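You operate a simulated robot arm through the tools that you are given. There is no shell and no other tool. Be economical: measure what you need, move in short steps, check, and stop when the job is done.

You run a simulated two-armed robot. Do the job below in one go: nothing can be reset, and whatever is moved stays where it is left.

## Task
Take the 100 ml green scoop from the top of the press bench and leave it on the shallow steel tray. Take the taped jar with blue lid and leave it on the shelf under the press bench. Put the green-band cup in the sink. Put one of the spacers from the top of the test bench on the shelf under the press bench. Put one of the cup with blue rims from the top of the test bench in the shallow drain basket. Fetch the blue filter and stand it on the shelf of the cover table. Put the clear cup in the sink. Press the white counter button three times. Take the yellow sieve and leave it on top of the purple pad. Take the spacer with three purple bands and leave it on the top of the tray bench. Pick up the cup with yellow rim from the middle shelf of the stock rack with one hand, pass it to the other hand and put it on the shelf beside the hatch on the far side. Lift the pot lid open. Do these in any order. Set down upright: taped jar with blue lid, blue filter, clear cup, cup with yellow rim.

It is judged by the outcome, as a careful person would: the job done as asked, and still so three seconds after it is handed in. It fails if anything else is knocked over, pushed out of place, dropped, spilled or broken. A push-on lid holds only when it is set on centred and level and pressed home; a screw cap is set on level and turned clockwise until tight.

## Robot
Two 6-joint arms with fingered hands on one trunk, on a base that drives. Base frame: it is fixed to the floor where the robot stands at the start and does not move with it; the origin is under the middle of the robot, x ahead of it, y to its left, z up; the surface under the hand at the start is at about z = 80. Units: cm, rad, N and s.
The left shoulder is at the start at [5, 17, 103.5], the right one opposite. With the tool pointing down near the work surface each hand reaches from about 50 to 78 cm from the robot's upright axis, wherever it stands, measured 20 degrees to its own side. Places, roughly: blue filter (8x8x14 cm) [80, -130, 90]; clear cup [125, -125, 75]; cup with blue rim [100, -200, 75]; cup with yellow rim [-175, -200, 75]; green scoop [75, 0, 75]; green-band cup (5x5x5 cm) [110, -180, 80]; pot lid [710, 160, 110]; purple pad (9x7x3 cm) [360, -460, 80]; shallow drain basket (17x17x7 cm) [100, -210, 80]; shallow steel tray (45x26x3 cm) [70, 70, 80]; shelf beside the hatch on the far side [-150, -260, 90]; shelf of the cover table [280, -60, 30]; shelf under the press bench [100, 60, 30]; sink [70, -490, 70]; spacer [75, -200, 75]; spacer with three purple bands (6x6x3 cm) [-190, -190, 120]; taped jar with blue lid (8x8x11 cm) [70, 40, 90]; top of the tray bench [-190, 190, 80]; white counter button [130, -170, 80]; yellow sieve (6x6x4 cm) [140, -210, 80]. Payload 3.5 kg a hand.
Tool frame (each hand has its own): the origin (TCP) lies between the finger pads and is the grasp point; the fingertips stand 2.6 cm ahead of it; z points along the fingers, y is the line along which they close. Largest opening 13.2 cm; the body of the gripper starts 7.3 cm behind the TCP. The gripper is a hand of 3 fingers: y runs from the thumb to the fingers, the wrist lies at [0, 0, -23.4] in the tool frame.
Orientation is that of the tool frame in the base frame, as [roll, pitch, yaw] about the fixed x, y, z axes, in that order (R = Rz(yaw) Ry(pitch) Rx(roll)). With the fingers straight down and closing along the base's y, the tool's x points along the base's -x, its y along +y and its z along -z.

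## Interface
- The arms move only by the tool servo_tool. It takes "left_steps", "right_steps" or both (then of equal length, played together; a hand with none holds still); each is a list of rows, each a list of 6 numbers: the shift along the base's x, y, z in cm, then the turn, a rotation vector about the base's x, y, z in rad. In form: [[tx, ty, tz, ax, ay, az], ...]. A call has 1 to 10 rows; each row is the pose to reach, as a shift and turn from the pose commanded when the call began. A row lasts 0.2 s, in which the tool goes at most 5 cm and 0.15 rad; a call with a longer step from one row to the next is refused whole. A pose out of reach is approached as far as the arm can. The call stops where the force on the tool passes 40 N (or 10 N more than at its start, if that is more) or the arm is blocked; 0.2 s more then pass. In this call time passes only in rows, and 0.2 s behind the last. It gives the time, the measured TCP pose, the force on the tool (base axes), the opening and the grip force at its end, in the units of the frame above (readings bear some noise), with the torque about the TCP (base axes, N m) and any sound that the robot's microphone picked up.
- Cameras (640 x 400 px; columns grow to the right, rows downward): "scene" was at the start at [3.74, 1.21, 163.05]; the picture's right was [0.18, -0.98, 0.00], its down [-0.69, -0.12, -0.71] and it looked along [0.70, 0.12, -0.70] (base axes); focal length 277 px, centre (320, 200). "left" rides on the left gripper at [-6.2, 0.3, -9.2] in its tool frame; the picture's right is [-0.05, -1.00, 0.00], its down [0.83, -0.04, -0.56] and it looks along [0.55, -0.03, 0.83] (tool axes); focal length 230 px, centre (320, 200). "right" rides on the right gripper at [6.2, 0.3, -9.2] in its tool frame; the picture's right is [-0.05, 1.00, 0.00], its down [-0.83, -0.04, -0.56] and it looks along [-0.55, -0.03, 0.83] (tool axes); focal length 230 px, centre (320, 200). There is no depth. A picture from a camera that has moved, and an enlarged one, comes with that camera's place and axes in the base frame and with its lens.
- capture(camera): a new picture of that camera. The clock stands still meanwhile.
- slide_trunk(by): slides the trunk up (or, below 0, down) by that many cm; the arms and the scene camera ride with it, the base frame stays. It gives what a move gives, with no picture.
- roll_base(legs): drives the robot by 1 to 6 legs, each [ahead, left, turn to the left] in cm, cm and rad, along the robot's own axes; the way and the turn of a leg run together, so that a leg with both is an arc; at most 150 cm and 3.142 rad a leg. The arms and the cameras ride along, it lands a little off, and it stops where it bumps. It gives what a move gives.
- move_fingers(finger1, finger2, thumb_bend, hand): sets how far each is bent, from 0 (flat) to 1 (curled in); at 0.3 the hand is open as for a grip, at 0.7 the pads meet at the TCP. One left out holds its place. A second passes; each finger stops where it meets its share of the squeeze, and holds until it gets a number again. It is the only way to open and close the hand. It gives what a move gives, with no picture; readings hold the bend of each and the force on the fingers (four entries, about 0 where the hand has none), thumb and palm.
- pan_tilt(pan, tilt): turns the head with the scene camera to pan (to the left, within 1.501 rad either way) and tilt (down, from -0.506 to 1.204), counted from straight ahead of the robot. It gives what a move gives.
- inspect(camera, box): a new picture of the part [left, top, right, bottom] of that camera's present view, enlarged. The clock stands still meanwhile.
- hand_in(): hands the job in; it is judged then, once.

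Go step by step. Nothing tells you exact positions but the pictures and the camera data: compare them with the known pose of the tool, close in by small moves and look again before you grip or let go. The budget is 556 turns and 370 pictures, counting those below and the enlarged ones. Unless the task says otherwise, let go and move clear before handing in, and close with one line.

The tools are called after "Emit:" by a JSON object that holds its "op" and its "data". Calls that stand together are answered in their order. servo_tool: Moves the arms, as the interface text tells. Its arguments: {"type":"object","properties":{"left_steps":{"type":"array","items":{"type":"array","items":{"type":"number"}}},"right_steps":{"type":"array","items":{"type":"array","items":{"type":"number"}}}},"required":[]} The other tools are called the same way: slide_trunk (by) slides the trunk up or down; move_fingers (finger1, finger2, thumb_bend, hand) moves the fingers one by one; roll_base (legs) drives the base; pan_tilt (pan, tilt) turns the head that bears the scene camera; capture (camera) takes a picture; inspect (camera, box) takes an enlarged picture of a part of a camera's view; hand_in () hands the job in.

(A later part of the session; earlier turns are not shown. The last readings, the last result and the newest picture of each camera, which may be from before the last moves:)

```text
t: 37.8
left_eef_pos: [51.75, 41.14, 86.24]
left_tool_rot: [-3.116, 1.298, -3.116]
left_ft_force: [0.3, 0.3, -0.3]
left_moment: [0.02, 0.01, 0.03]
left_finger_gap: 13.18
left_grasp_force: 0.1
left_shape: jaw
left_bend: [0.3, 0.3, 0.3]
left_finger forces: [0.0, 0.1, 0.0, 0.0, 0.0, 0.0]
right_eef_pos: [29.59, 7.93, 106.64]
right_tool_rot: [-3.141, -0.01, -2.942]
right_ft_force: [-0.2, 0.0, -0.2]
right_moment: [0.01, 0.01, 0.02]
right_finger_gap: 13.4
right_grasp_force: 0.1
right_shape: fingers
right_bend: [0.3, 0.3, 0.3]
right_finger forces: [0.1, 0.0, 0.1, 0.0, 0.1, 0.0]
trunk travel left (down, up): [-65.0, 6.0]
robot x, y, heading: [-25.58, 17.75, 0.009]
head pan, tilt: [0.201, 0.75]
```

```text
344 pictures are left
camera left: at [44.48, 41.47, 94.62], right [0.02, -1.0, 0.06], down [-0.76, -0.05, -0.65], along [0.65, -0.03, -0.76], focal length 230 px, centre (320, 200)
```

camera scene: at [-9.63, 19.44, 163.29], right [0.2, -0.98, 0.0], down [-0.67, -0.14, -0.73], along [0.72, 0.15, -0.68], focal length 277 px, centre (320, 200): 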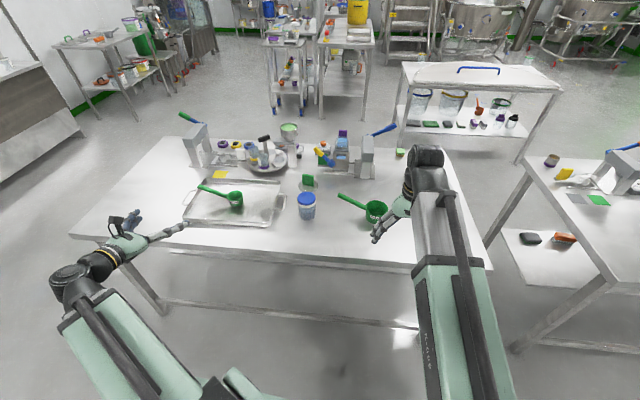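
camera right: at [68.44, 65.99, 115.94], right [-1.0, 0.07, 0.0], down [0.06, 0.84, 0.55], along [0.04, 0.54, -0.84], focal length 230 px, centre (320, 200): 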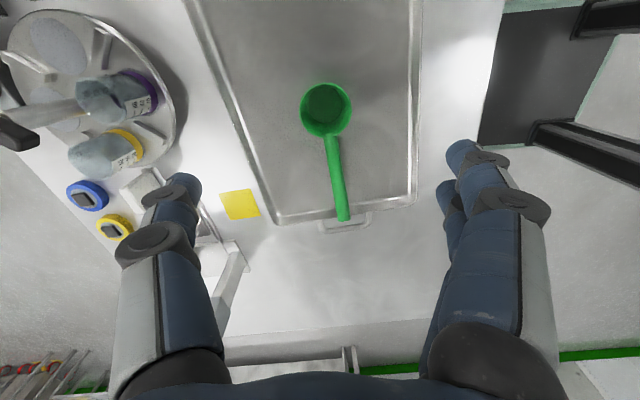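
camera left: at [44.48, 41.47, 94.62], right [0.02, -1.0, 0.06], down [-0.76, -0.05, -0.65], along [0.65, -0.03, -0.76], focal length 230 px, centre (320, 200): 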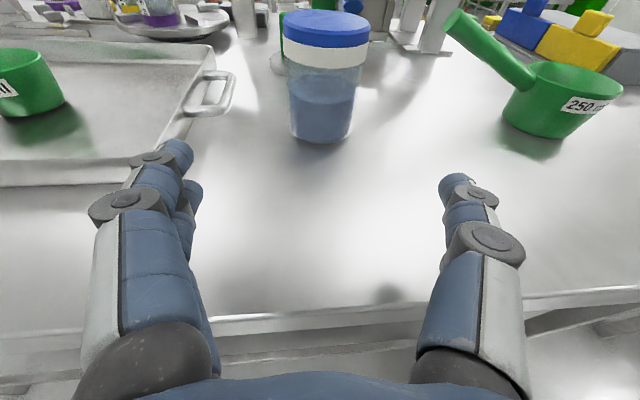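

Aligned: jar centre ≈ [68.6,40.9]. Sliding forward around it above the tray handle height.

Emit:
{"op": "servo_tool", "data": {"left_steps": [[4, 0, 0, 0, 0, 0], [8, 0, 0, 0, 0, 0], [12, 0, -0.2, 0, 0, 0], [14.5, -0.1, -0.4, 0, 0, 0]]}}

Emit:
{"op": "capture", "data": {"camera": "left"}}

```text
t: 38.8
left_eef_pos: [66.09, 41.12, 86.03]
left_tool_rot: [-3.122, 1.3, -3.12]
left_ft_force: [-0.8, 0.3, 0.2]
left_moment: [0.02, -0.02, -0.01]
left_finger_gap: 13.18
left_grasp_force: 0.1
left_shape: jaw
left_bend: [0.3, 0.3, 0.3]
left_finger forces: [0.0, 0.0, 0.0, 0.0, 0.1, 0.1]
right_eef_pos: [29.62, 7.84, 106.69]
right_tool_rot: [-3.141, -0.011, -2.943]
right_ft_force: [0.1, 0.2, 0.3]
right_moment: [0.01, 0.0, -0.02]
right_finger_gap: 13.43
right_grasp_force: 0.0
right_shape: fingers
right_bend: [0.3, 0.3, 0.3]
right_finger forces: [0.0, 0.0, 0.0, 0.0, 0.0, 0.0]
trunk travel left (down, up): [-65.0, 6.0]
robot x, y, heading: [-25.33, 17.63, 0.008]
head pan, tilt: [0.201, 0.75]
```

```text
343 pictures are left
camera left: at [58.89, 41.31, 94.35], right [0.02, -1.0, 0.06], down [-0.76, -0.05, -0.65], along [0.65, -0.03, -0.76], focal length 230 px, centre (320, 200)
```

left: 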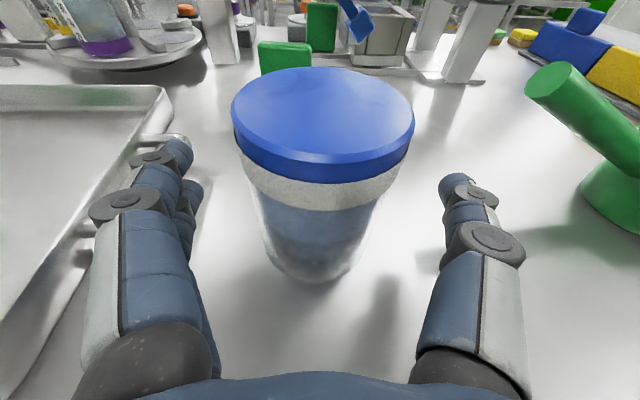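

Advance a further 1.4 cm and slightly down, then grip.

Emit:
{"op": "servo_tool", "data": {"left_steps": [[1.4, 0, -1.0, 0, 0, 0]]}}

Emit:
{"op": "move_fingers", "data": {"hand": "left", "finger1": 0.7, "finger2": 0.7, "thumb_bend": 0.7}}

Emit:
{"op": "capture", "data": {"camera": "left"}}

```text
t: 39.2
left_eef_pos: [66.59, 41.1, 85.43]
left_tool_rot: [-3.119, 1.3, -3.116]
left_ft_force: [-0.7, 1.2, -0.3]
left_moment: [0.01, 0.01, 0.01]
left_finger_gap: 13.2
left_grasp_force: 0.0
left_shape: jaw
left_bend: [0.3, 0.3, 0.3]
left_finger forces: [0.0, 0.0, 0.0, 0.1, 0.0, 0.1]
left hand out of reach, approached as far as the arm can: row 1
right_eef_pos: [29.56, 7.94, 106.75]
right_tool_rot: [-3.14, -0.012, -2.942]
right_ft_force: [0.6, -0.1, 0.2]
right_moment: [0.03, -0.02, -0.01]
right_finger_gap: 13.42
right_grasp_force: 0.1
right_shape: fingers
right_bend: [0.3, 0.3, 0.3]
right_finger forces: [0.1, 0.0, 0.1, 0.0, 0.0, 0.1]
trunk travel left (down, up): [-65.0, 6.0]
robot x, y, heading: [-25.57, 17.86, 0.008]
head pan, tilt: [0.201, 0.75]
```

```text
t: 40.2
left_eef_pos: [66.53, 41.11, 85.47]
left_tool_rot: [-3.119, 1.301, -3.116]
left_ft_force: [0.9, -0.1, -1.2]
left_moment: [0.02, -0.03, -0.01]
left_finger_gap: 6.45
left_grasp_force: 21.7
left_shape: fingers
left_bend: [0.52, 0.51, 0.57]
left_finger forces: [10.6, 10.9, 0.0, 0.0, 21.7, 0.0]
right_eef_pos: [29.71, 7.95, 106.67]
right_tool_rot: [-3.14, -0.011, -2.943]
right_ft_force: [0.3, 0.4, 0.3]
right_moment: [0.0, 0.0, 0.02]
right_finger_gap: 13.4
right_grasp_force: 0.0
right_shape: fingers
right_bend: [0.3, 0.3, 0.3]
right_finger forces: [0.0, 0.0, 0.1, 0.0, 0.0, 0.1]
trunk travel left (down, up): [-65.0, 6.0]
robot x, y, heading: [-25.72, 18.19, 0.009]
head pan, tilt: [0.201, 0.75]
```

```text
342 pictures are left
camera left: at [59.38, 41.29, 93.78], right [0.02, -1.0, 0.06], down [-0.76, -0.05, -0.65], along [0.65, -0.03, -0.76], focal length 230 px, centre (320, 200)
```

left: 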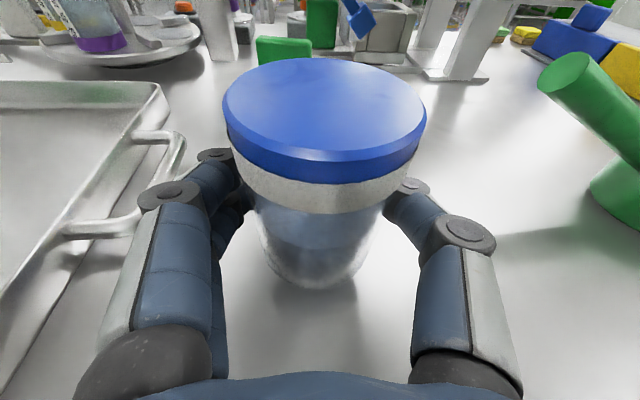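

Jar held. Lift, back away from the bench, then lower the trunk to look at the shelf.

Emit:
{"op": "servo_tool", "data": {"left_steps": [[0, 0, 2, 0, 0, 0], [0, 0, 5, 0, 0, 0], [-2, 0, 9, 0, 0, 0]]}}

Emit:
{"op": "roll_base", "data": {"legs": [[-38, 0, 0]]}}

Emit:
{"op": "slide_trunk", "data": {"by": -50}}

Emit:
{"op": "capture", "data": {"camera": "left"}}

Emit:
{"op": "capture", "data": {"camera": "scene"}}

```text
t: 41.0
left_eef_pos: [64.68, 41.15, 94.32]
left_tool_rot: [-3.119, 1.302, -3.115]
left_ft_force: [-0.6, -0.6, -1.9]
left_moment: [-0.01, 0.03, -0.02]
left_finger_gap: 6.45
left_grasp_force: 21.9
left_shape: fingers
left_bend: [0.52, 0.51, 0.57]
left_finger forces: [10.8, 10.9, 0.1, 0.1, 21.5, 0.1]
right_eef_pos: [29.57, 7.89, 106.77]
right_tool_rot: [-3.14, -0.01, -2.943]
right_ft_force: [0.3, -0.4, 0.6]
right_moment: [-0.04, 0.01, 0.02]
right_finger_gap: 13.41
right_grasp_force: 0.0
right_shape: fingers
right_bend: [0.3, 0.3, 0.3]
right_finger forces: [0.0, 0.0, 0.0, 0.1, 0.0, 0.1]
trunk travel left (down, up): [-65.0, 6.0]
robot x, y, heading: [-25.32, 17.4, 0.008]
head pan, tilt: [0.201, 0.75]
```

```text
t: 43.5
left_eef_pos: [26.36, 40.99, 94.34]
left_tool_rot: [-3.119, 1.3, -3.117]
left_ft_force: [0.0, 0.1, -1.5]
left_moment: [0.0, 0.02, 0.01]
left_finger_gap: 6.45
left_grasp_force: 21.8
left_shape: fingers
left_bend: [0.52, 0.51, 0.57]
left_finger forces: [10.6, 10.9, 0.1, 0.0, 21.6, 0.1]
right_eef_pos: [-8.8, 7.72, 106.7]
right_tool_rot: [-3.14, -0.01, -2.942]
right_ft_force: [0.1, 0.5, -0.2]
right_moment: [-0.04, -0.08, -0.01]
right_finger_gap: 13.4
right_grasp_force: 0.1
right_shape: fingers
right_bend: [0.3, 0.3, 0.3]
right_finger forces: [0.0, 0.0, 0.0, 0.1, 0.0, 0.1]
trunk travel left (down, up): [-65.0, 6.0]
robot x, y, heading: [-63.78, 17.94, 0.011]
head pan, tilt: [0.201, 0.75]
```

```text
refused: -50 is not a number from -40 to 40
```

```text
341 pictures are left
camera left: at [19.07, 41.18, 102.71], right [0.02, -1.0, 0.06], down [-0.76, -0.05, -0.65], along [0.65, -0.03, -0.76], focal length 230 px, centre (320, 200)
```

left: 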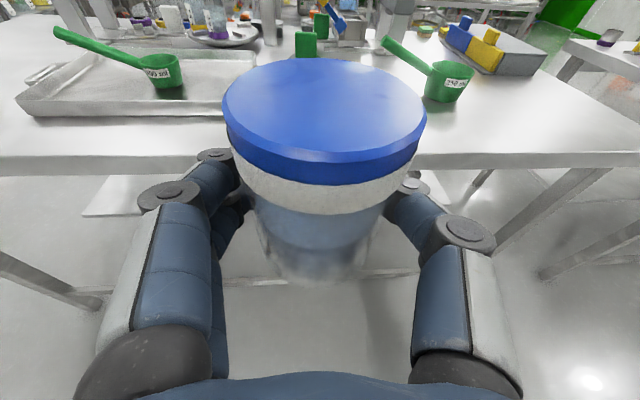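

```text
340 pictures are left
camera scene: at [-60.13, 19.07, 163.3], right [0.21, -0.98, 0.0], down [-0.67, -0.14, -0.73], along [0.72, 0.15, -0.68], focal length 277 px, centre (320, 200)
```

scene: 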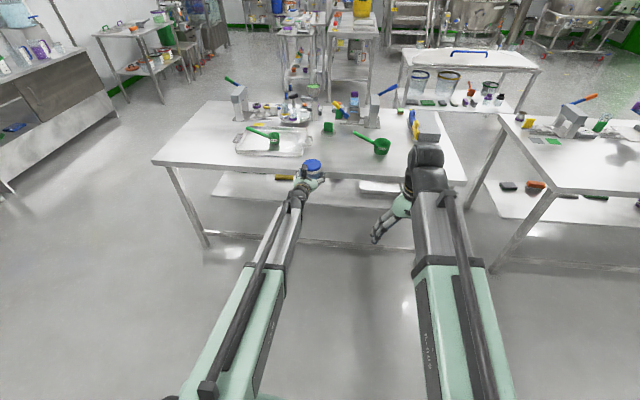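

A white shelf sits back under the bench, with a low front rail. Lowering the trunk in two slides.

Emit:
{"op": "slide_trunk", "data": {"by": -40}}

Emit:
{"op": "pan_tilt", "data": {"pan": 0.1, "tilt": 0.4}}

Emit:
{"op": "capture", "data": {"camera": "scene"}}

Emit:
{"op": "capture", "data": {"camera": "left"}}

```text
t: 47.3
left_eef_pos: [26.32, 41.03, 54.24]
left_tool_rot: [-3.119, 1.3, -3.117]
left_ft_force: [0.8, 0.2, -2.3]
left_moment: [0.02, 0.03, -0.01]
left_finger_gap: 6.49
left_grasp_force: 22.0
left_shape: fingers
left_bend: [0.52, 0.51, 0.57]
left_finger forces: [10.8, 10.9, 0.0, 0.0, 21.5, 0.0]
right_eef_pos: [-8.7, 7.68, 66.7]
right_tool_rot: [-3.14, -0.01, -2.941]
right_ft_force: [0.1, 0.3, -0.8]
right_moment: [0.01, 0.0, 0.01]
right_finger_gap: 13.4
right_grasp_force: 0.2
right_shape: fingers
right_bend: [0.3, 0.3, 0.3]
right_finger forces: [0.0, 0.0, 0.0, 0.0, 0.0, 0.0]
trunk travel left (down, up): [-25.0, 46.0]
robot x, y, heading: [-64.13, 17.78, 0.008]
head pan, tilt: [0.201, 0.75]
```

```text
t: 48.1
left_eef_pos: [26.36, 41.03, 54.22]
left_tool_rot: [-3.119, 1.299, -3.117]
left_ft_force: [-0.8, 0.4, -0.8]
left_moment: [-0.03, 0.05, 0.02]
left_finger_gap: 6.48
left_grasp_force: 22.3
left_shape: fingers
left_bend: [0.52, 0.51, 0.57]
left_finger forces: [10.7, 10.9, 0.1, 0.0, 21.7, 0.1]
right_eef_pos: [-8.71, 7.55, 66.79]
right_tool_rot: [-3.14, -0.011, -2.942]
right_ft_force: [-0.2, -1.0, 0.1]
right_moment: [0.03, 0.01, 0.03]
right_finger_gap: 13.4
right_grasp_force: 0.1
right_shape: fingers
right_bend: [0.3, 0.3, 0.3]
right_finger forces: [0.0, 0.0, 0.0, 0.0, 0.1, 0.1]
trunk travel left (down, up): [-25.0, 46.0]
robot x, y, heading: [-63.57, 17.42, 0.003]
head pan, tilt: [0.099, 0.4]
```

```text
339 pictures are left
camera scene: at [-58.91, 18.35, 126.39], right [0.11, -0.99, 0.0], down [-0.39, -0.04, -0.92], along [0.92, 0.1, -0.39], focal length 277 px, centre (320, 200)
```

scene: 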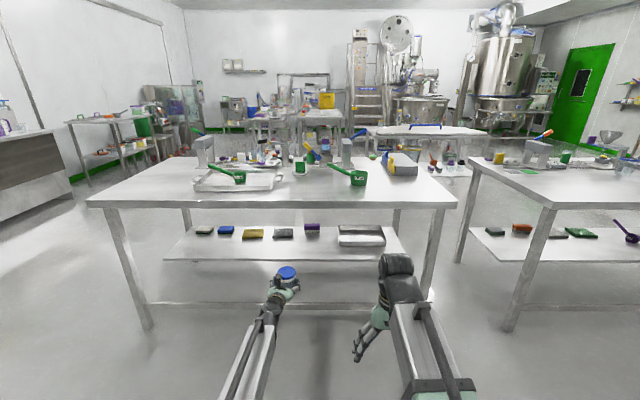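

```text
338 pictures are left
camera left: at [19.13, 41.18, 62.64], right [0.02, -1.0, 0.06], down [-0.76, -0.05, -0.65], along [0.65, -0.03, -0.76], focal length 230 px, centre (320, 200)
```

left: 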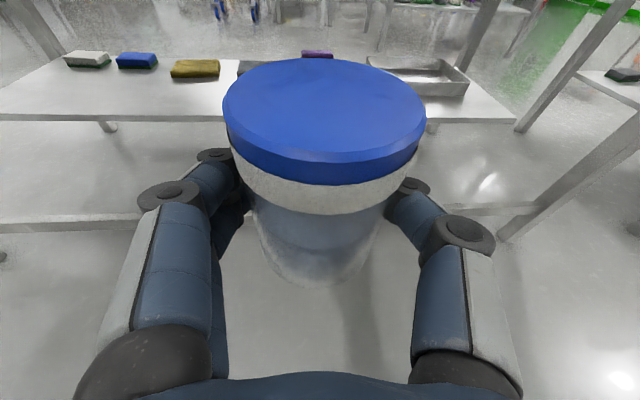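

The shelf front edge is at about x=78, z≈29–30, clear in front of the sponges. Lower a bit more, then drive forward under the table with the jar bottom about 5 cm above shelf level.

Emit:
{"op": "slide_trunk", "data": {"by": -12}}

Emit:
{"op": "roll_base", "data": {"legs": [[50, 0, 0]]}}

Emit:
{"op": "capture", "data": {"camera": "left"}}

```text
t: 49.6
left_eef_pos: [26.34, 40.94, 42.28]
left_tool_rot: [-3.118, 1.301, -3.115]
left_ft_force: [-0.3, -1.0, -0.2]
left_moment: [0.03, 0.06, -0.02]
left_finger_gap: 6.47
left_grasp_force: 21.6
left_shape: fingers
left_bend: [0.52, 0.51, 0.57]
left_finger forces: [10.7, 11.0, 0.0, 0.0, 21.6, 0.0]
right_eef_pos: [-8.73, 7.7, 54.75]
right_tool_rot: [-3.14, -0.01, -2.942]
right_ft_force: [0.8, 0.1, 0.2]
right_moment: [0.02, 0.0, 0.01]
right_finger_gap: 13.36
right_grasp_force: 0.0
right_shape: fingers
right_bend: [0.3, 0.3, 0.3]
right_finger forces: [0.0, 0.0, 0.1, 0.1, 0.0, 0.0]
trunk travel left (down, up): [-13.0, 58.0]
robot x, y, heading: [-64.0, 17.37, 0.01]
head pan, tilt: [0.099, 0.4]
```

```text
t: 52.6
left_eef_pos: [76.38, 42.35, 42.22]
left_tool_rot: [-3.119, 1.299, -3.108]
left_ft_force: [0.9, -0.6, -0.7]
left_moment: [-0.02, 0.01, -0.02]
left_finger_gap: 6.47
left_grasp_force: 21.8
left_shape: fingers
left_bend: [0.52, 0.51, 0.57]
left_finger forces: [10.7, 11.0, 0.1, 0.1, 21.5, 0.1]
right_eef_pos: [41.62, 8.73, 54.78]
right_tool_rot: [-3.14, -0.009, -2.932]
right_ft_force: [-0.8, 0.7, 0.5]
right_moment: [0.0, 0.0, -0.02]
right_finger_gap: 13.41
right_grasp_force: 0.1
right_shape: fingers
right_bend: [0.3, 0.3, 0.3]
right_finger forces: [0.0, 0.0, 0.0, 0.1, 0.0, 0.0]
trunk travel left (down, up): [-13.0, 58.0]
robot x, y, heading: [-13.48, 18.35, 0.017]
head pan, tilt: [0.099, 0.4]
```

```text
337 pictures are left
camera left: at [69.19, 42.52, 50.65], right [0.03, -1.0, 0.06], down [-0.76, -0.06, -0.65], along [0.65, -0.03, -0.76], focal length 230 px, centre (320, 200)
```

left: 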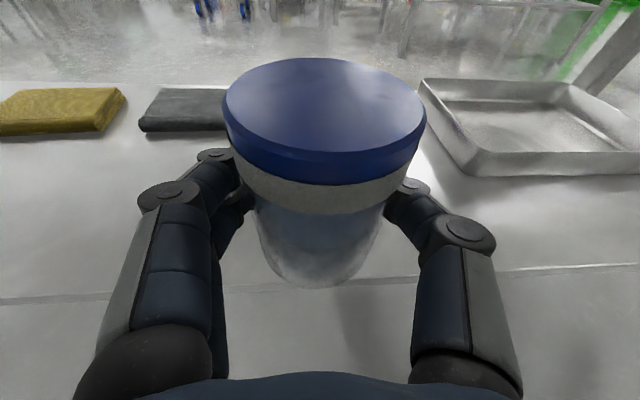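

Front edge confirmed at x≈77. Driving 8 cm more to put the jar around x=86, then lowering.

Emit:
{"op": "roll_base", "data": {"legs": [[8, 0, 0]]}}

Emit:
{"op": "slide_trunk", "data": {"by": -5}}

Emit:
{"op": "capture", "data": {"camera": "left"}}

```text
t: 53.8
left_eef_pos: [84.07, 42.33, 42.45]
left_tool_rot: [-3.118, 1.302, -3.11]
left_ft_force: [0.0, -1.2, -1.1]
left_moment: [0.02, 0.03, 0.03]
left_finger_gap: 6.46
left_grasp_force: 22.0
left_shape: fingers
left_bend: [0.52, 0.51, 0.57]
left_finger forces: [10.7, 10.9, 0.0, 0.0, 21.6, 0.0]
right_eef_pos: [47.76, 8.9, 54.6]
right_tool_rot: [-3.138, -0.011, -2.93]
right_ft_force: [0.4, -0.5, 0.2]
right_moment: [0.01, 0.0, 0.03]
right_finger_gap: 13.42
right_grasp_force: 0.1
right_shape: fingers
right_bend: [0.3, 0.3, 0.3]
right_finger forces: [0.0, 0.0, 0.1, 0.0, 0.1, 0.0]
trunk travel left (down, up): [-13.0, 58.0]
robot x, y, heading: [-5.81, 18.02, 0.015]
head pan, tilt: [0.099, 0.4]
stopped in leg 1: the robot was blocked; the commanded pose is now the measured one
```

```text
t: 54.8
left_eef_pos: [84.17, 42.34, 37.36]
left_tool_rot: [-3.119, 1.302, -3.111]
left_ft_force: [-0.8, -0.5, -2.3]
left_moment: [-0.01, 0.04, -0.04]
left_finger_gap: 6.44
left_grasp_force: 21.7
left_shape: fingers
left_bend: [0.52, 0.51, 0.57]
left_finger forces: [10.7, 10.9, 0.0, 0.1, 21.5, 0.0]
right_eef_pos: [48.06, 8.9, 49.32]
right_tool_rot: [-3.141, -0.015, -2.929]
right_ft_force: [-0.4, 0.3, -0.2]
right_moment: [0.0, 0.0, 0.0]
right_finger_gap: 13.41
right_grasp_force: 0.0
right_shape: fingers
right_bend: [0.3, 0.3, 0.3]
right_finger forces: [0.1, 0.0, 0.0, 0.0, 0.0, 0.0]
trunk travel left (down, up): [-8.0, 63.0]
robot x, y, heading: [-5.86, 18.54, 0.017]
head pan, tilt: [0.099, 0.4]
```

```text
336 pictures are left
camera left: at [76.93, 42.49, 45.65], right [0.02, -1.0, 0.06], down [-0.76, -0.06, -0.65], along [0.65, -0.03, -0.76], focal length 230 px, centre (320, 200)
```

left: 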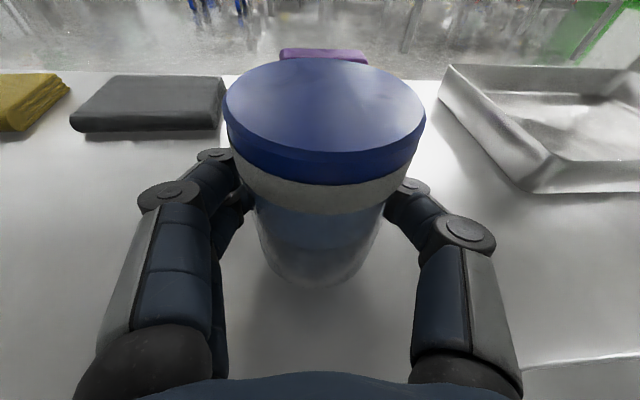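

The right wrist touched the bench edge slightly; fine to go on without moving forward. Lowering the jar gently to contact.

Emit:
{"op": "servo_tool", "data": {"left_steps": [[0, 0, -0.4, 0, 0, 0], [0, 0, -0.8, 0, 0, 0], [0, 0, -1.2, 0, 0, 0], [0, 0, -1.5, 0, 0, 0]]}}

```text
t: 55.8
left_eef_pos: [84.11, 42.29, 35.68]
left_tool_rot: [-3.122, 1.301, -3.109]
left_ft_force: [0.0, 0.4, -2.3]
left_moment: [0.03, 0.01, 0.01]
left_finger_gap: 6.46
left_grasp_force: 21.4
left_shape: fingers
left_bend: [0.52, 0.51, 0.57]
left_finger forces: [10.7, 10.9, 0.0, 0.0, 21.5, 0.1]
right_eef_pos: [48.01, 8.83, 49.29]
right_tool_rot: [-3.14, -0.017, -2.928]
right_ft_force: [-0.1, -0.2, -0.3]
right_moment: [-0.01, 0.02, 0.02]
right_finger_gap: 13.4
right_grasp_force: 0.0
right_shape: fingers
right_bend: [0.3, 0.3, 0.3]
right_finger forces: [0.0, 0.0, 0.0, 0.1, 0.0, 0.0]
trunk travel left (down, up): [-8.0, 63.0]
robot x, y, heading: [-5.72, 18.42, 0.018]
head pan, tilt: [0.099, 0.4]
```

Emit:
{"op": "servo_tool", "data": {"left_steps": [[0, 0, -0.3, 0, 0, 0], [0, 0, -0.6, 0, 0, 0], [0, 0, -0.9, 0, 0, 0]]}}

```text
t: 56.5
left_eef_pos: [84.11, 42.37, 35.25]
left_tool_rot: [-3.121, 1.303, -3.11]
left_ft_force: [1.1, -1.2, 16.8]
left_moment: [0.01, -0.28, -0.01]
left_finger_gap: 6.48
left_grasp_force: 22.0
left_shape: fingers
left_bend: [0.52, 0.51, 0.57]
left_finger forces: [10.7, 10.8, 0.1, 0.0, 21.8, 0.1]
right_eef_pos: [47.96, 8.92, 49.36]
right_tool_rot: [-3.139, -0.013, -2.928]
right_ft_force: [0.0, -0.1, -0.8]
right_moment: [0.01, 0.0, 0.01]
right_finger_gap: 13.42
right_grasp_force: 0.0
right_shape: fingers
right_bend: [0.3, 0.3, 0.3]
right_finger forces: [0.0, 0.0, 0.0, 0.0, 0.0, 0.1]
trunk travel left (down, up): [-8.0, 63.0]
robot x, y, heading: [-6.15, 17.85, 0.017]
head pan, tilt: [0.099, 0.4]
```

On the shelf. Ease up slightly, open, and back out.

Emit:
{"op": "servo_tool", "data": {"left_steps": [[0, 0, 0.4, 0, 0, 0]]}}

Emit:
{"op": "move_fingers", "data": {"hand": "left", "finger1": 0.3, "finger2": 0.3, "thumb_bend": 0.3}}

Emit:
{"op": "roll_base", "data": {"legs": [[-16, 0, 0]]}}

Emit:
{"op": "capture", "data": {"camera": "left"}}

```text
t: 57.0
left_eef_pos: [84.11, 42.22, 35.29]
left_tool_rot: [-3.121, 1.299, -3.11]
left_ft_force: [1.6, 0.8, 10.0]
left_moment: [0.07, -0.19, -0.02]
left_finger_gap: 6.43
left_grasp_force: 21.8
left_shape: fingers
left_bend: [0.52, 0.51, 0.57]
left_finger forces: [11.0, 11.4, 0.0, 0.0, 21.3, 0.0]
right_eef_pos: [48.08, 8.96, 49.31]
right_tool_rot: [-3.14, -0.016, -2.929]
right_ft_force: [-0.7, 0.4, -0.2]
right_moment: [0.0, 0.01, 0.0]
right_finger_gap: 13.43
right_grasp_force: 0.0
right_shape: fingers
right_bend: [0.3, 0.3, 0.3]
right_finger forces: [0.0, 0.0, 0.0, 0.0, 0.0, 0.0]
trunk travel left (down, up): [-8.0, 63.0]
robot x, y, heading: [-6.03, 17.97, 0.013]
head pan, tilt: [0.099, 0.4]
```

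```text
t: 58.0
left_eef_pos: [84.27, 42.42, 35.27]
left_tool_rot: [-3.121, 1.302, -3.11]
left_ft_force: [0.1, -0.5, 0.5]
left_moment: [0.02, -0.04, -0.04]
left_finger_gap: 13.36
left_grasp_force: 0.0
left_shape: fingers
left_bend: [0.3, 0.3, 0.3]
left_finger forces: [0.0, 0.0, 0.1, 0.0, 0.1, 0.1]
right_eef_pos: [48.01, 8.91, 49.24]
right_tool_rot: [-3.138, -0.017, -2.928]
right_ft_force: [-0.5, 0.7, 1.1]
right_moment: [0.02, 0.0, 0.01]
right_finger_gap: 13.41
right_grasp_force: 0.0
right_shape: fingers
right_bend: [0.3, 0.3, 0.3]
right_finger forces: [0.0, 0.0, 0.1, 0.1, 0.0, 0.0]
trunk travel left (down, up): [-8.0, 63.0]
robot x, y, heading: [-6.18, 18.39, 0.017]
head pan, tilt: [0.099, 0.4]
```

```text
t: 59.4
left_eef_pos: [68.16, 42.11, 35.26]
left_tool_rot: [-3.118, 1.299, -3.112]
left_ft_force: [-0.7, 0.1, 0.6]
left_moment: [0.02, 0.01, 0.04]
left_finger_gap: 13.36
left_grasp_force: 0.0
left_shape: fingers
left_bend: [0.3, 0.3, 0.3]
left_finger forces: [0.1, 0.0, 0.0, 0.1, 0.0, 0.0]
right_eef_pos: [32.05, 8.67, 49.37]
right_tool_rot: [-3.14, -0.018, -2.93]
right_ft_force: [1.0, 0.3, -0.2]
right_moment: [0.03, -0.02, -0.01]
right_finger_gap: 13.42
right_grasp_force: 0.1
right_shape: fingers
right_bend: [0.3, 0.3, 0.3]
right_finger forces: [0.0, 0.0, 0.0, 0.0, 0.0, 0.0]
trunk travel left (down, up): [-8.0, 63.0]
robot x, y, heading: [-21.95, 18.04, 0.016]
head pan, tilt: [0.099, 0.4]
```

```text
335 pictures are left
camera left: at [60.91, 42.26, 43.68], right [0.02, -1.0, 0.06], down [-0.76, -0.06, -0.65], along [0.65, -0.03, -0.76], focal length 230 px, centre (320, 200)
```

left: 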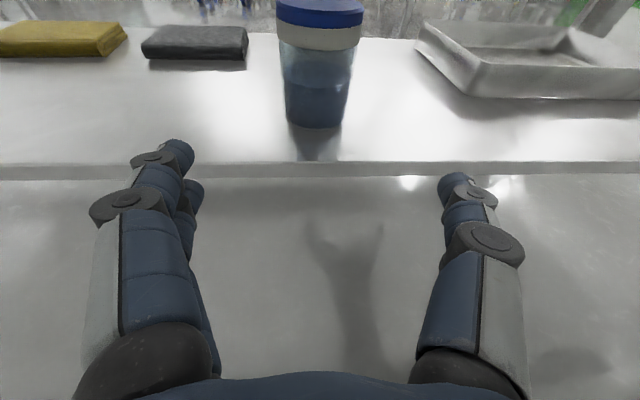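

Jar stands upright on the shelf. Backing out, raising the trunk, and moving toward the test bench on my right.

Emit:
{"op": "roll_base", "data": {"legs": [[-35, 0, 0]]}}

Emit:
{"op": "slide_trunk", "data": {"by": 40}}

Emit:
{"op": "slide_trunk", "data": {"by": 23}}

Emit:
{"op": "roll_base", "data": {"legs": [[0, -110, 0], [0, -73, 0]]}}

Emit:
{"op": "pan_tilt", "data": {"pan": 0, "tilt": 0.5}}

Emit:
{"op": "capture", "data": {"camera": "scene"}}

```text
t: 61.6
left_eef_pos: [33.22, 41.65, 35.26]
left_tool_rot: [-3.119, 1.3, -3.109]
left_ft_force: [-0.4, -0.4, 0.0]
left_moment: [-0.02, -0.01, -0.01]
left_finger_gap: 13.39
left_grasp_force: 0.1
left_shape: fingers
left_bend: [0.3, 0.3, 0.3]
left_finger forces: [0.1, 0.1, 0.0, 0.0, 0.0, 0.1]
right_eef_pos: [-3.16, 8.27, 49.34]
right_tool_rot: [-3.141, -0.018, -2.928]
right_ft_force: [-0.2, 0.0, 0.7]
right_moment: [0.0, -0.01, 0.0]
right_finger_gap: 13.4
right_grasp_force: 0.0
right_shape: fingers
right_bend: [0.3, 0.3, 0.3]
right_finger forces: [0.0, 0.1, 0.0, 0.0, 0.0, 0.0]
trunk travel left (down, up): [-8.0, 63.0]
robot x, y, heading: [-56.92, 17.87, 0.015]
head pan, tilt: [0.099, 0.4]
```

```text
t: 65.5
left_eef_pos: [33.15, 41.65, 75.39]
left_tool_rot: [-3.118, 1.301, -3.11]
left_ft_force: [0.4, -0.4, 0.0]
left_moment: [0.0, -0.02, -0.02]
left_finger_gap: 13.38
left_grasp_force: 0.1
left_shape: fingers
left_bend: [0.3, 0.3, 0.3]
left_finger forces: [0.1, 0.0, 0.0, 0.0, 0.0, 0.1]
right_eef_pos: [-2.97, 8.19, 89.26]
right_tool_rot: [-3.139, -0.018, -2.928]
right_ft_force: [0.5, 0.4, 0.3]
right_moment: [0.03, 0.01, -0.01]
right_finger_gap: 13.4
right_grasp_force: 0.0
right_shape: fingers
right_bend: [0.3, 0.3, 0.3]
right_finger forces: [0.0, 0.0, 0.0, 0.1, 0.1, 0.0]
trunk travel left (down, up): [-48.0, 23.0]
robot x, y, heading: [-56.98, 17.03, 0.014]
head pan, tilt: [0.099, 0.4]
```

```text
t: 67.9
left_eef_pos: [33.23, 41.6, 98.36]
left_tool_rot: [-3.118, 1.3, -3.108]
left_ft_force: [-0.5, 0.6, -0.5]
left_moment: [0.0, 0.01, 0.04]
left_finger_gap: 13.43
left_grasp_force: 0.0
left_shape: fingers
left_bend: [0.3, 0.3, 0.3]
left_finger forces: [0.0, 0.0, 0.0, 0.0, 0.0, 0.1]
right_eef_pos: [-3.01, 8.09, 112.33]
right_tool_rot: [-3.138, -0.017, -2.926]
right_ft_force: [0.0, -0.1, -0.1]
right_moment: [0.02, 0.05, -0.01]
right_finger_gap: 13.42
right_grasp_force: 0.1
right_shape: fingers
right_bend: [0.3, 0.3, 0.3]
right_finger forces: [0.0, 0.1, 0.1, 0.1, 0.0, 0.0]
trunk travel left (down, up): [-71.0, 0.0]
robot x, y, heading: [-56.8, 17.08, 0.018]
head pan, tilt: [0.099, 0.4]
```

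```text
t: 77.0
left_eef_pos: [35.56, -140.01, 98.17]
left_tool_rot: [-3.122, 1.3, -3.107]
left_ft_force: [-0.6, -0.6, -0.2]
left_moment: [-0.01, -0.02, 0.03]
left_finger_gap: 13.4
left_grasp_force: 0.0
left_shape: fingers
left_bend: [0.3, 0.3, 0.3]
left_finger forces: [0.1, 0.0, 0.1, 0.0, 0.0, 0.1]
right_eef_pos: [-0.39, -173.75, 112.36]
right_tool_rot: [3.141, -0.016, -2.922]
right_ft_force: [-0.2, -0.2, 0.2]
right_moment: [0.03, 0.03, -0.01]
right_finger_gap: 13.4
right_grasp_force: 0.1
right_shape: fingers
right_bend: [0.3, 0.3, 0.3]
right_finger forces: [0.0, 0.0, 0.1, 0.1, 0.1, 0.0]
trunk travel left (down, up): [-71.0, 0.0]
robot x, y, heading: [-54.37, -164.09, 0.02]
head pan, tilt: [0.099, 0.4]
```

```text
t: 77.7
left_eef_pos: [35.58, -139.93, 98.25]
left_tool_rot: [-3.118, 1.299, -3.106]
left_ft_force: [0.7, 0.2, 0.0]
left_moment: [0.0, -0.03, 0.0]
left_finger_gap: 13.38
left_grasp_force: 0.1
left_shape: fingers
left_bend: [0.3, 0.3, 0.3]
left_finger forces: [0.1, 0.0, 0.1, 0.1, 0.1, 0.0]
right_eef_pos: [-0.34, -173.63, 112.34]
right_tool_rot: [-3.141, -0.019, -2.923]
right_ft_force: [0.9, -0.6, 0.1]
right_moment: [0.0, 0.01, -0.03]
right_finger_gap: 13.43
right_grasp_force: 0.1
right_shape: fingers
right_bend: [0.3, 0.3, 0.3]
right_finger forces: [0.1, 0.0, 0.1, 0.0, 0.0, 0.1]
trunk travel left (down, up): [-71.0, 0.0]
robot x, y, heading: [-54.39, -164.69, 0.019]
head pan, tilt: [0.0, 0.499]
```

```text
334 pictures are left
camera scene: at [-49.58, -164.56, 171.49], right [0.02, -1.0, 0.0], down [-0.48, -0.01, -0.88], along [0.88, 0.02, -0.48], focal length 277 px, centre (320, 200)
```

scene: 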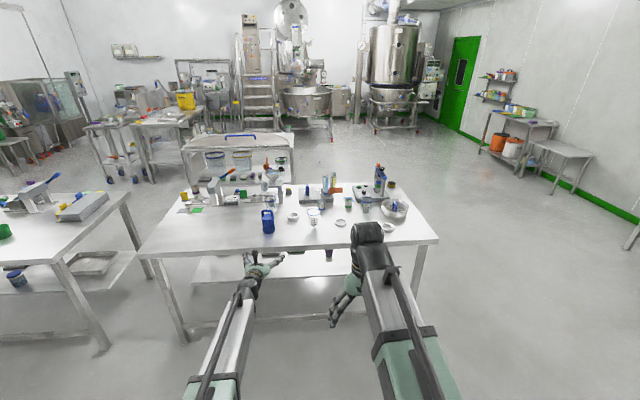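

I'm facing the test bench; taking a closer look at its top.

Emit:
{"op": "inspect", "data": {"camera": "scene", "box": [140, 140, 300, 240]}}

Emit:
{"op": "inspect", "data": {"camera": "scene", "box": [270, 150, 430, 250]}}

```text
4.00 times, centred on (220, 190) of scene
camera zoom: at [-49.58, -164.56, 171.49], right [0.02, -1.0, 0.0], down [-0.48, -0.01, -0.88], along [0.88, 0.02, -0.48], focal length 1109 px, centre (720, 240)
```

zoom: 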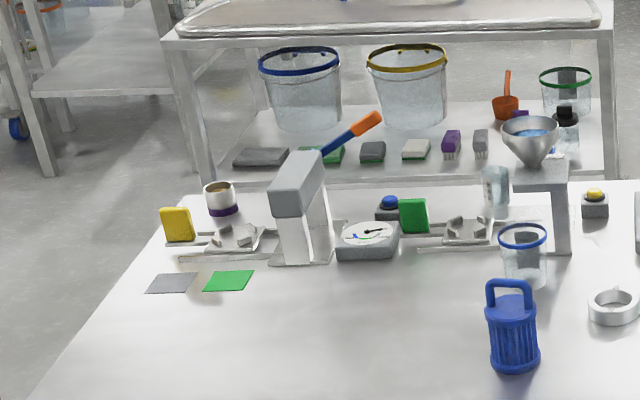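

```text
4.00 times, centred on (350, 200) of scene
camera zoom: at [-49.58, -164.56, 171.49], right [0.02, -1.0, 0.0], down [-0.48, -0.01, -0.88], along [0.88, 0.02, -0.48], focal length 1109 px, centre (200, 200)
```

zoom: 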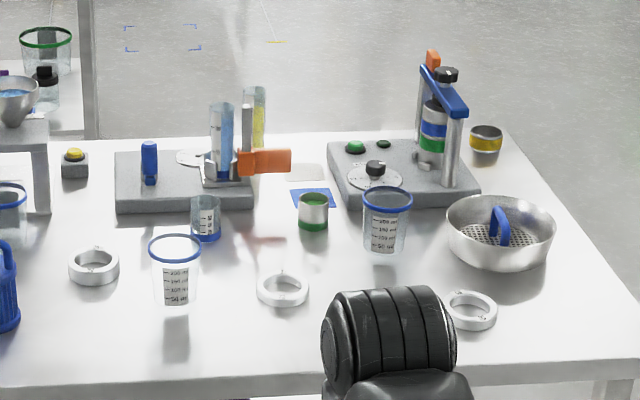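

I've identified the pieces: filter ~[81,-133], spacers (white rings) ~[93,-145],[89,-174],[83,-200], blue-rim cups ~[84,-158] and [102,-190], basket ~[102,-208]. First I retract the left arm to a compact down pose.

Emit:
{"op": "servo_tool", "data": {"left_steps": [[-3.6, 2, 1, 0, 0.13, 0], [-7.2, 4, 2, 0, 0.26, 0], [-10.8, 6, 3, 0, 0.39, 0], [-14.4, 8, 4, 0, 0.52, 0], [-18, 10, 5, 0, 0.65, 0], [-21.6, 12, 6, 0, 0.78, 0], [-25.2, 14, 7, 0, 0.91, 0], [-28.8, 16, 8, 0, 1.04, 0], [-32.4, 18, 9, 0, 1.17, 0], [-36, 20, 10, 0, 1.3, 0]], "right_steps": [[0, 0, 0, 0, 0, 0], [0, 0, 0, 0, 0, 0], [0, 0, 0, 0, 0, 0], [0, 0, 0, 0, 0, 0], [0, 0, 0, 0, 0, 0], [0, 0, 0, 0, 0, 0], [0, 0, 0, 0, 0, 0], [0, 0, 0, 0, 0, 0], [0, 0, 0, 0, 0, -0.1], [0, 0, 0, 0, 0, -0.2]]}}

Emit:
{"op": "roll_base", "data": {"legs": [[0, 20, -0.02], [78, 0, 0]]}}

Emit:
{"op": "capture", "data": {"camera": "right"}}

Emit:
{"op": "pan_tilt", "data": {"pan": -0.2, "tilt": 0.8}}

Emit:
{"op": "capture", "data": {"camera": "scene"}}

```text
t: 79.9
left_eef_pos: [-0.38, -120.17, 108.35]
left_tool_rot: [3.129, -0.002, -3.131]
left_ft_force: [0.2, 0.1, 0.1]
left_moment: [0.05, -0.02, 0.02]
left_finger_gap: 13.42
left_grasp_force: 0.0
left_shape: fingers
left_bend: [0.3, 0.3, 0.3]
left_finger forces: [0.0, 0.1, 0.1, 0.0, 0.1, 0.0]
right_eef_pos: [-0.45, -173.57, 112.37]
right_tool_rot: [-3.139, -0.017, -3.124]
right_ft_force: [0.5, 0.5, -0.1]
right_moment: [-0.02, -0.03, 0.0]
right_finger_gap: 13.42
right_grasp_force: 0.2
right_shape: fingers
right_bend: [0.3, 0.3, 0.3]
right_finger forces: [0.1, 0.0, 0.0, 0.1, 0.0, 0.0]
trunk travel left (down, up): [-71.0, 0.0]
robot x, y, heading: [-54.54, -164.57, 0.024]
head pan, tilt: [0.0, 0.499]
```

```text
t: 85.3
left_eef_pos: [78.29, -102.08, 108.36]
left_tool_rot: [3.129, 0.002, 3.127]
left_ft_force: [-0.3, -0.4, -0.1]
left_moment: [0.01, -0.01, 0.0]
left_finger_gap: 13.39
left_grasp_force: 0.1
left_shape: fingers
left_bend: [0.3, 0.3, 0.3]
left_finger forces: [0.0, 0.1, 0.1, 0.1, 0.0, 0.0]
right_eef_pos: [76.91, -155.47, 112.4]
right_tool_rot: [-3.14, -0.017, 3.134]
right_ft_force: [-0.3, 0.2, 0.0]
right_moment: [-0.03, 0.0, 0.0]
right_finger_gap: 13.39
right_grasp_force: 0.0
right_shape: fingers
right_bend: [0.3, 0.3, 0.3]
right_finger forces: [0.0, 0.1, 0.0, 0.1, 0.0, 0.0]
trunk travel left (down, up): [-71.0, 0.0]
robot x, y, heading: [23.4, -144.63, -0.003]
head pan, tilt: [0.0, 0.499]
```

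```text
331 pictures are left
camera right: at [70.84, -155.01, 121.59], right [0.06, 1.0, 0.0], down [0.84, -0.05, 0.54], along [0.54, -0.03, -0.84], focal length 230 px, centre (320, 200)
```

right: 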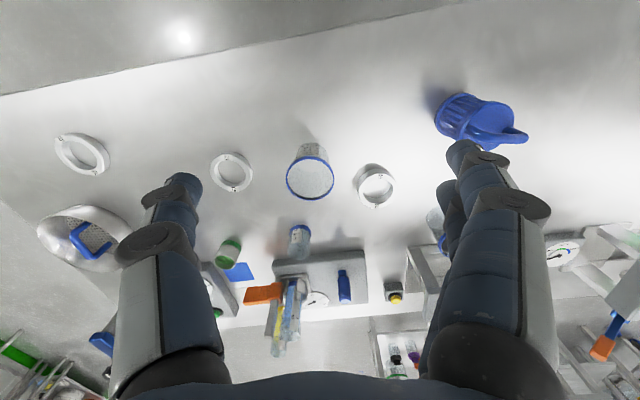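

```text
t: 86.1
left_eef_pos: [78.24, -102.08, 108.37]
left_tool_rot: [3.127, -0.002, 3.126]
left_ft_force: [-0.2, 0.3, -0.1]
left_moment: [0.02, 0.0, -0.01]
left_finger_gap: 13.42
left_grasp_force: 0.0
left_shape: fingers
left_bend: [0.3, 0.3, 0.3]
left_finger forces: [0.1, 0.1, 0.0, 0.0, 0.1, 0.0]
right_eef_pos: [76.81, -155.43, 112.3]
right_tool_rot: [-3.139, -0.018, 3.134]
right_ft_force: [-0.6, -0.4, 0.5]
right_moment: [0.02, 0.01, 0.0]
right_finger_gap: 13.39
right_grasp_force: 0.1
right_shape: fingers
right_bend: [0.3, 0.3, 0.3]
right_finger forces: [0.0, 0.0, 0.0, 0.0, 0.0, 0.2]
trunk travel left (down, up): [-71.0, 0.0]
robot x, y, heading: [22.95, -144.8, -0.01]
head pan, tilt: [-0.201, 0.799]
```

```text
330 pictures are left
camera scene: at [26.69, -146.78, 168.9], right [-0.2, -0.98, 0.0], down [-0.7, 0.15, -0.7], along [0.68, -0.14, -0.72], focal length 277 px, centre (320, 200)
```

scene: 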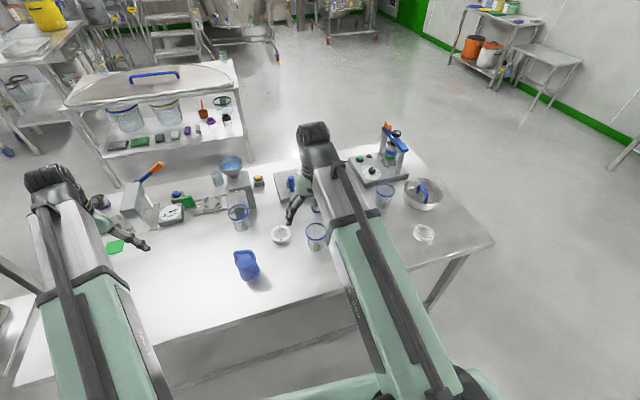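

Cup A's rim is near [87.7,-157.6,89]. Lowering the right hand over it, staying above spacer height.

Emit:
{"op": "servo_tool", "data": {"right_steps": [[3, -0.7, -3.5, 0, 0, 0], [6, -1.5, -7, 0, 0, 0], [9, -2.1, -10.5, 0, 0, 0], [11, -2.2, -15, 0, 0, 0], [11, -2.2, -19, 0, 0, 0]]}}

Emit:
{"op": "capture", "data": {"camera": "right"}}

```text
t: 87.3
left_eef_pos: [78.17, -102.03, 108.32]
left_tool_rot: [3.127, 0.0, 3.126]
left_ft_force: [-0.3, 1.0, -1.1]
left_moment: [-0.02, 0.01, 0.04]
left_finger_gap: 13.43
left_grasp_force: 0.0
left_shape: fingers
left_bend: [0.3, 0.3, 0.3]
left_finger forces: [0.0, 0.1, 0.0, 0.0, 0.0, 0.1]
right_eef_pos: [87.92, -157.6, 93.14]
right_tool_rot: [-3.141, -0.016, 3.134]
right_ft_force: [-0.5, 0.0, -0.1]
right_moment: [0.0, -0.01, 0.02]
right_finger_gap: 13.4
right_grasp_force: 0.1
right_shape: fingers
right_bend: [0.3, 0.3, 0.3]
right_finger forces: [0.1, 0.1, 0.0, 0.1, 0.1, 0.0]
trunk travel left (down, up): [-71.0, 0.0]
robot x, y, heading: [23.05, -144.87, -0.005]
head pan, tilt: [-0.201, 0.799]
```

```text
329 pictures are left
camera right: at [81.99, -157.1, 102.48], right [0.06, 1.0, 0.0], down [0.84, -0.05, 0.54], along [0.54, -0.03, -0.84], focal length 230 px, centre (320, 200)
```

right: 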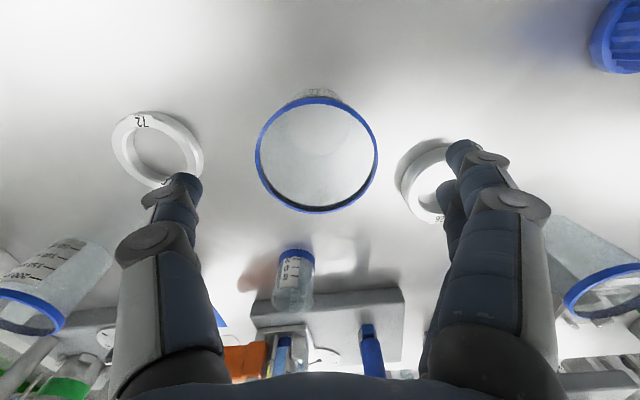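

Aligned; descending to the rim and gripping.

Emit:
{"op": "servo_tool", "data": {"right_steps": [[-0.4, 0, -3, 0, 0, 0], [-0.4, 0, -6, 0, 0, 0]]}}

Emit:
{"op": "capture", "data": {"camera": "right"}}

Emit:
{"op": "move_fingers", "data": {"hand": "right", "finger1": 0.7, "finger2": 0.7, "thumb_bend": 0.7}}

Emit:
{"op": "capture", "data": {"camera": "right"}}

```text
t: 87.9
left_eef_pos: [78.24, -102.08, 108.33]
left_tool_rot: [3.127, -0.002, 3.127]
left_ft_force: [0.2, -0.3, 0.7]
left_moment: [0.02, 0.0, 0.03]
left_finger_gap: 13.41
left_grasp_force: 0.0
left_shape: fingers
left_bend: [0.3, 0.3, 0.3]
left_finger forces: [0.0, 0.1, 0.0, 0.0, 0.1, 0.0]
right_eef_pos: [87.6, -157.52, 87.42]
right_tool_rot: [-3.141, -0.018, 3.134]
right_ft_force: [0.5, -0.7, 0.4]
right_moment: [0.0, 0.01, 0.0]
right_finger_gap: 13.42
right_grasp_force: 0.1
right_shape: fingers
right_bend: [0.3, 0.3, 0.3]
right_finger forces: [0.1, 0.0, 0.1, 0.1, 0.0, 0.1]
trunk travel left (down, up): [-71.0, 0.0]
robot x, y, heading: [23.26, -144.96, -0.007]
head pan, tilt: [-0.201, 0.799]
```

```text
328 pictures are left
camera right: at [81.6, -157.03, 96.62], right [0.06, 1.0, 0.0], down [0.84, -0.05, 0.54], along [0.54, -0.03, -0.84], focal length 230 px, centre (320, 200)
```

right: 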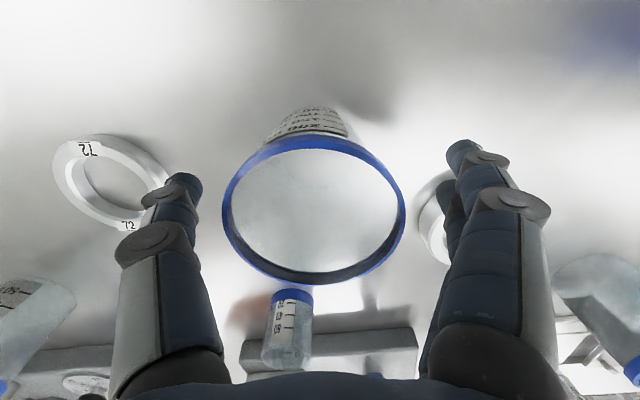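

```text
t: 88.9
left_eef_pos: [78.1, -102.11, 108.36]
left_tool_rot: [3.127, 0.0, 3.126]
left_ft_force: [0.5, 0.5, -0.3]
left_moment: [0.02, 0.02, -0.01]
left_finger_gap: 13.41
left_grasp_force: 0.0
left_shape: fingers
left_bend: [0.3, 0.3, 0.3]
left_finger forces: [0.1, 0.0, 0.1, 0.0, 0.0, 0.0]
right_eef_pos: [87.63, -157.43, 87.37]
right_tool_rot: [-3.139, -0.015, 3.134]
right_ft_force: [-0.3, -0.5, 0.0]
right_moment: [0.03, 0.0, -0.04]
right_finger_gap: 6.03
right_grasp_force: 21.5
right_shape: fingers
right_bend: [0.53, 0.51, 0.58]
right_finger forces: [9.9, 11.3, 0.0, 0.1, 21.3, 0.0]
trunk travel left (down, up): [-71.0, 0.0]
robot x, y, heading: [22.94, -144.91, -0.009]
head pan, tilt: [-0.201, 0.799]
```

```text
327 pictures are left
camera right: at [81.59, -157.04, 96.65], right [0.06, 1.0, 0.0], down [0.84, -0.05, 0.54], along [0.54, -0.03, -0.84], focal length 230 px, centre (320, 200)
```

right: 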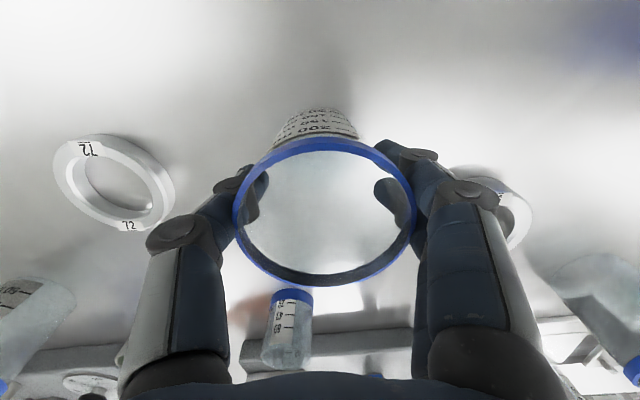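

Gripped (21 N). Lift and shift the base right so the hand nears the basket.

Emit:
{"op": "servo_tool", "data": {"right_steps": [[0, 0, 4, 0, 0, 0], [0, 0, 8, 0, 0, 0], [0, 0, 12, 0, 0, 0], [0, 0, 16, 0, 0, 0], [0, 0, 20, 0, 0, 0]]}}

Emit:
{"op": "roll_base", "data": {"legs": [[0, -42, 0]]}}

Emit:
{"op": "capture", "data": {"camera": "right"}}

Emit:
{"op": "inspect", "data": {"camera": "scene", "box": [220, 80, 460, 230]}}

```text
t: 90.1
left_eef_pos: [78.08, -102.1, 108.29]
left_tool_rot: [3.129, -0.001, 3.125]
left_ft_force: [0.3, -0.5, 0.4]
left_moment: [0.02, 0.02, 0.0]
left_finger_gap: 13.39
left_grasp_force: 0.1
left_shape: fingers
left_bend: [0.3, 0.3, 0.3]
left_finger forces: [0.1, 0.0, 0.0, 0.0, 0.0, 0.0]
right_eef_pos: [87.24, -157.58, 107.38]
right_tool_rot: [-3.14, -0.016, 3.136]
right_ft_force: [-0.4, -0.1, -0.1]
right_moment: [-0.03, -0.01, 0.01]
right_finger_gap: 6.01
right_grasp_force: 21.2
right_shape: fingers
right_bend: [0.53, 0.51, 0.58]
right_finger forces: [9.9, 11.5, 0.0, 0.0, 21.2, 0.0]
trunk travel left (down, up): [-71.0, 0.0]
robot x, y, heading: [22.99, -144.87, -0.006]
head pan, tilt: [-0.201, 0.799]
```

```text
t: 92.7
left_eef_pos: [77.81, -144.33, 108.45]
left_tool_rot: [3.128, 0.0, 3.131]
left_ft_force: [0.0, -0.5, 0.2]
left_moment: [0.03, 0.01, 0.02]
left_finger_gap: 13.41
left_grasp_force: 0.0
left_shape: fingers
left_bend: [0.3, 0.3, 0.3]
left_finger forces: [0.1, 0.0, 0.0, 0.0, 0.1, 0.0]
right_eef_pos: [87.27, -199.74, 107.42]
right_tool_rot: [-3.141, -0.019, 3.139]
right_ft_force: [-0.2, 0.3, -0.5]
right_moment: [0.04, -0.03, 0.02]
right_finger_gap: 6.02
right_grasp_force: 21.0
right_shape: fingers
right_bend: [0.53, 0.51, 0.58]
right_finger forces: [9.9, 11.4, 0.0, 0.1, 21.2, 0.0]
trunk travel left (down, up): [-71.0, 0.0]
robot x, y, heading: [22.94, -187.4, 0.003]
head pan, tilt: [-0.201, 0.799]
```

```text
326 pictures are left
camera right: at [81.33, -199.28, 116.61], right [0.05, 1.0, 0.0], down [0.84, -0.04, 0.54], along [0.54, -0.03, -0.84], focal length 230 px, centre (320, 200)
```

right: 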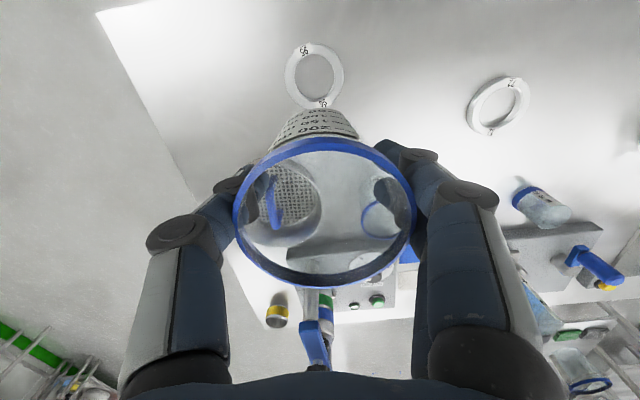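

```text
2.67 times, centred on (340, 155) of scene
camera zoom: at [26.6, -189.36, 168.89], right [-0.2, -0.98, 0.0], down [-0.7, 0.14, -0.7], along [0.68, -0.14, -0.72], focal length 739 px, centre (267, 320)
```

zoom: 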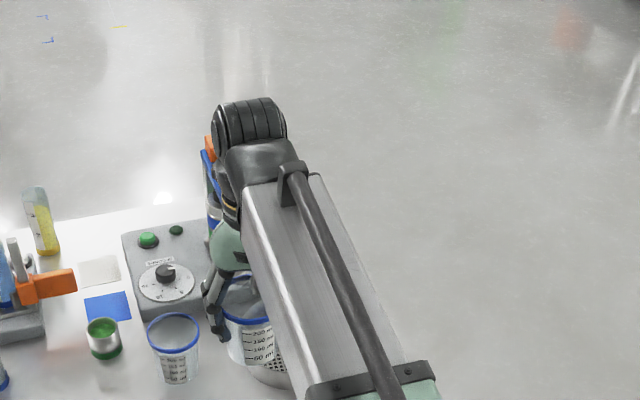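

Emit:
{"op": "inspect", "data": {"camera": "right", "box": [220, 140, 420, 265]}}

```text
3.20 times, centred on (320, 202) of right
camera zoom: at [81.33, -199.28, 116.61], right [0.05, 1.0, 0.0], down [0.84, -0.04, 0.54], along [0.54, -0.03, -0.84], focal length 736 px, centre (320, 192)
```

zoom: 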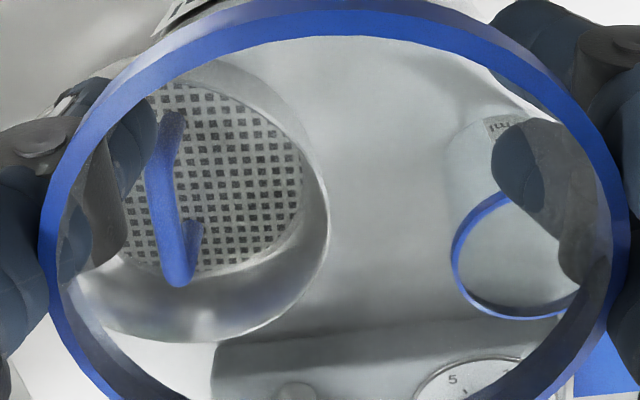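

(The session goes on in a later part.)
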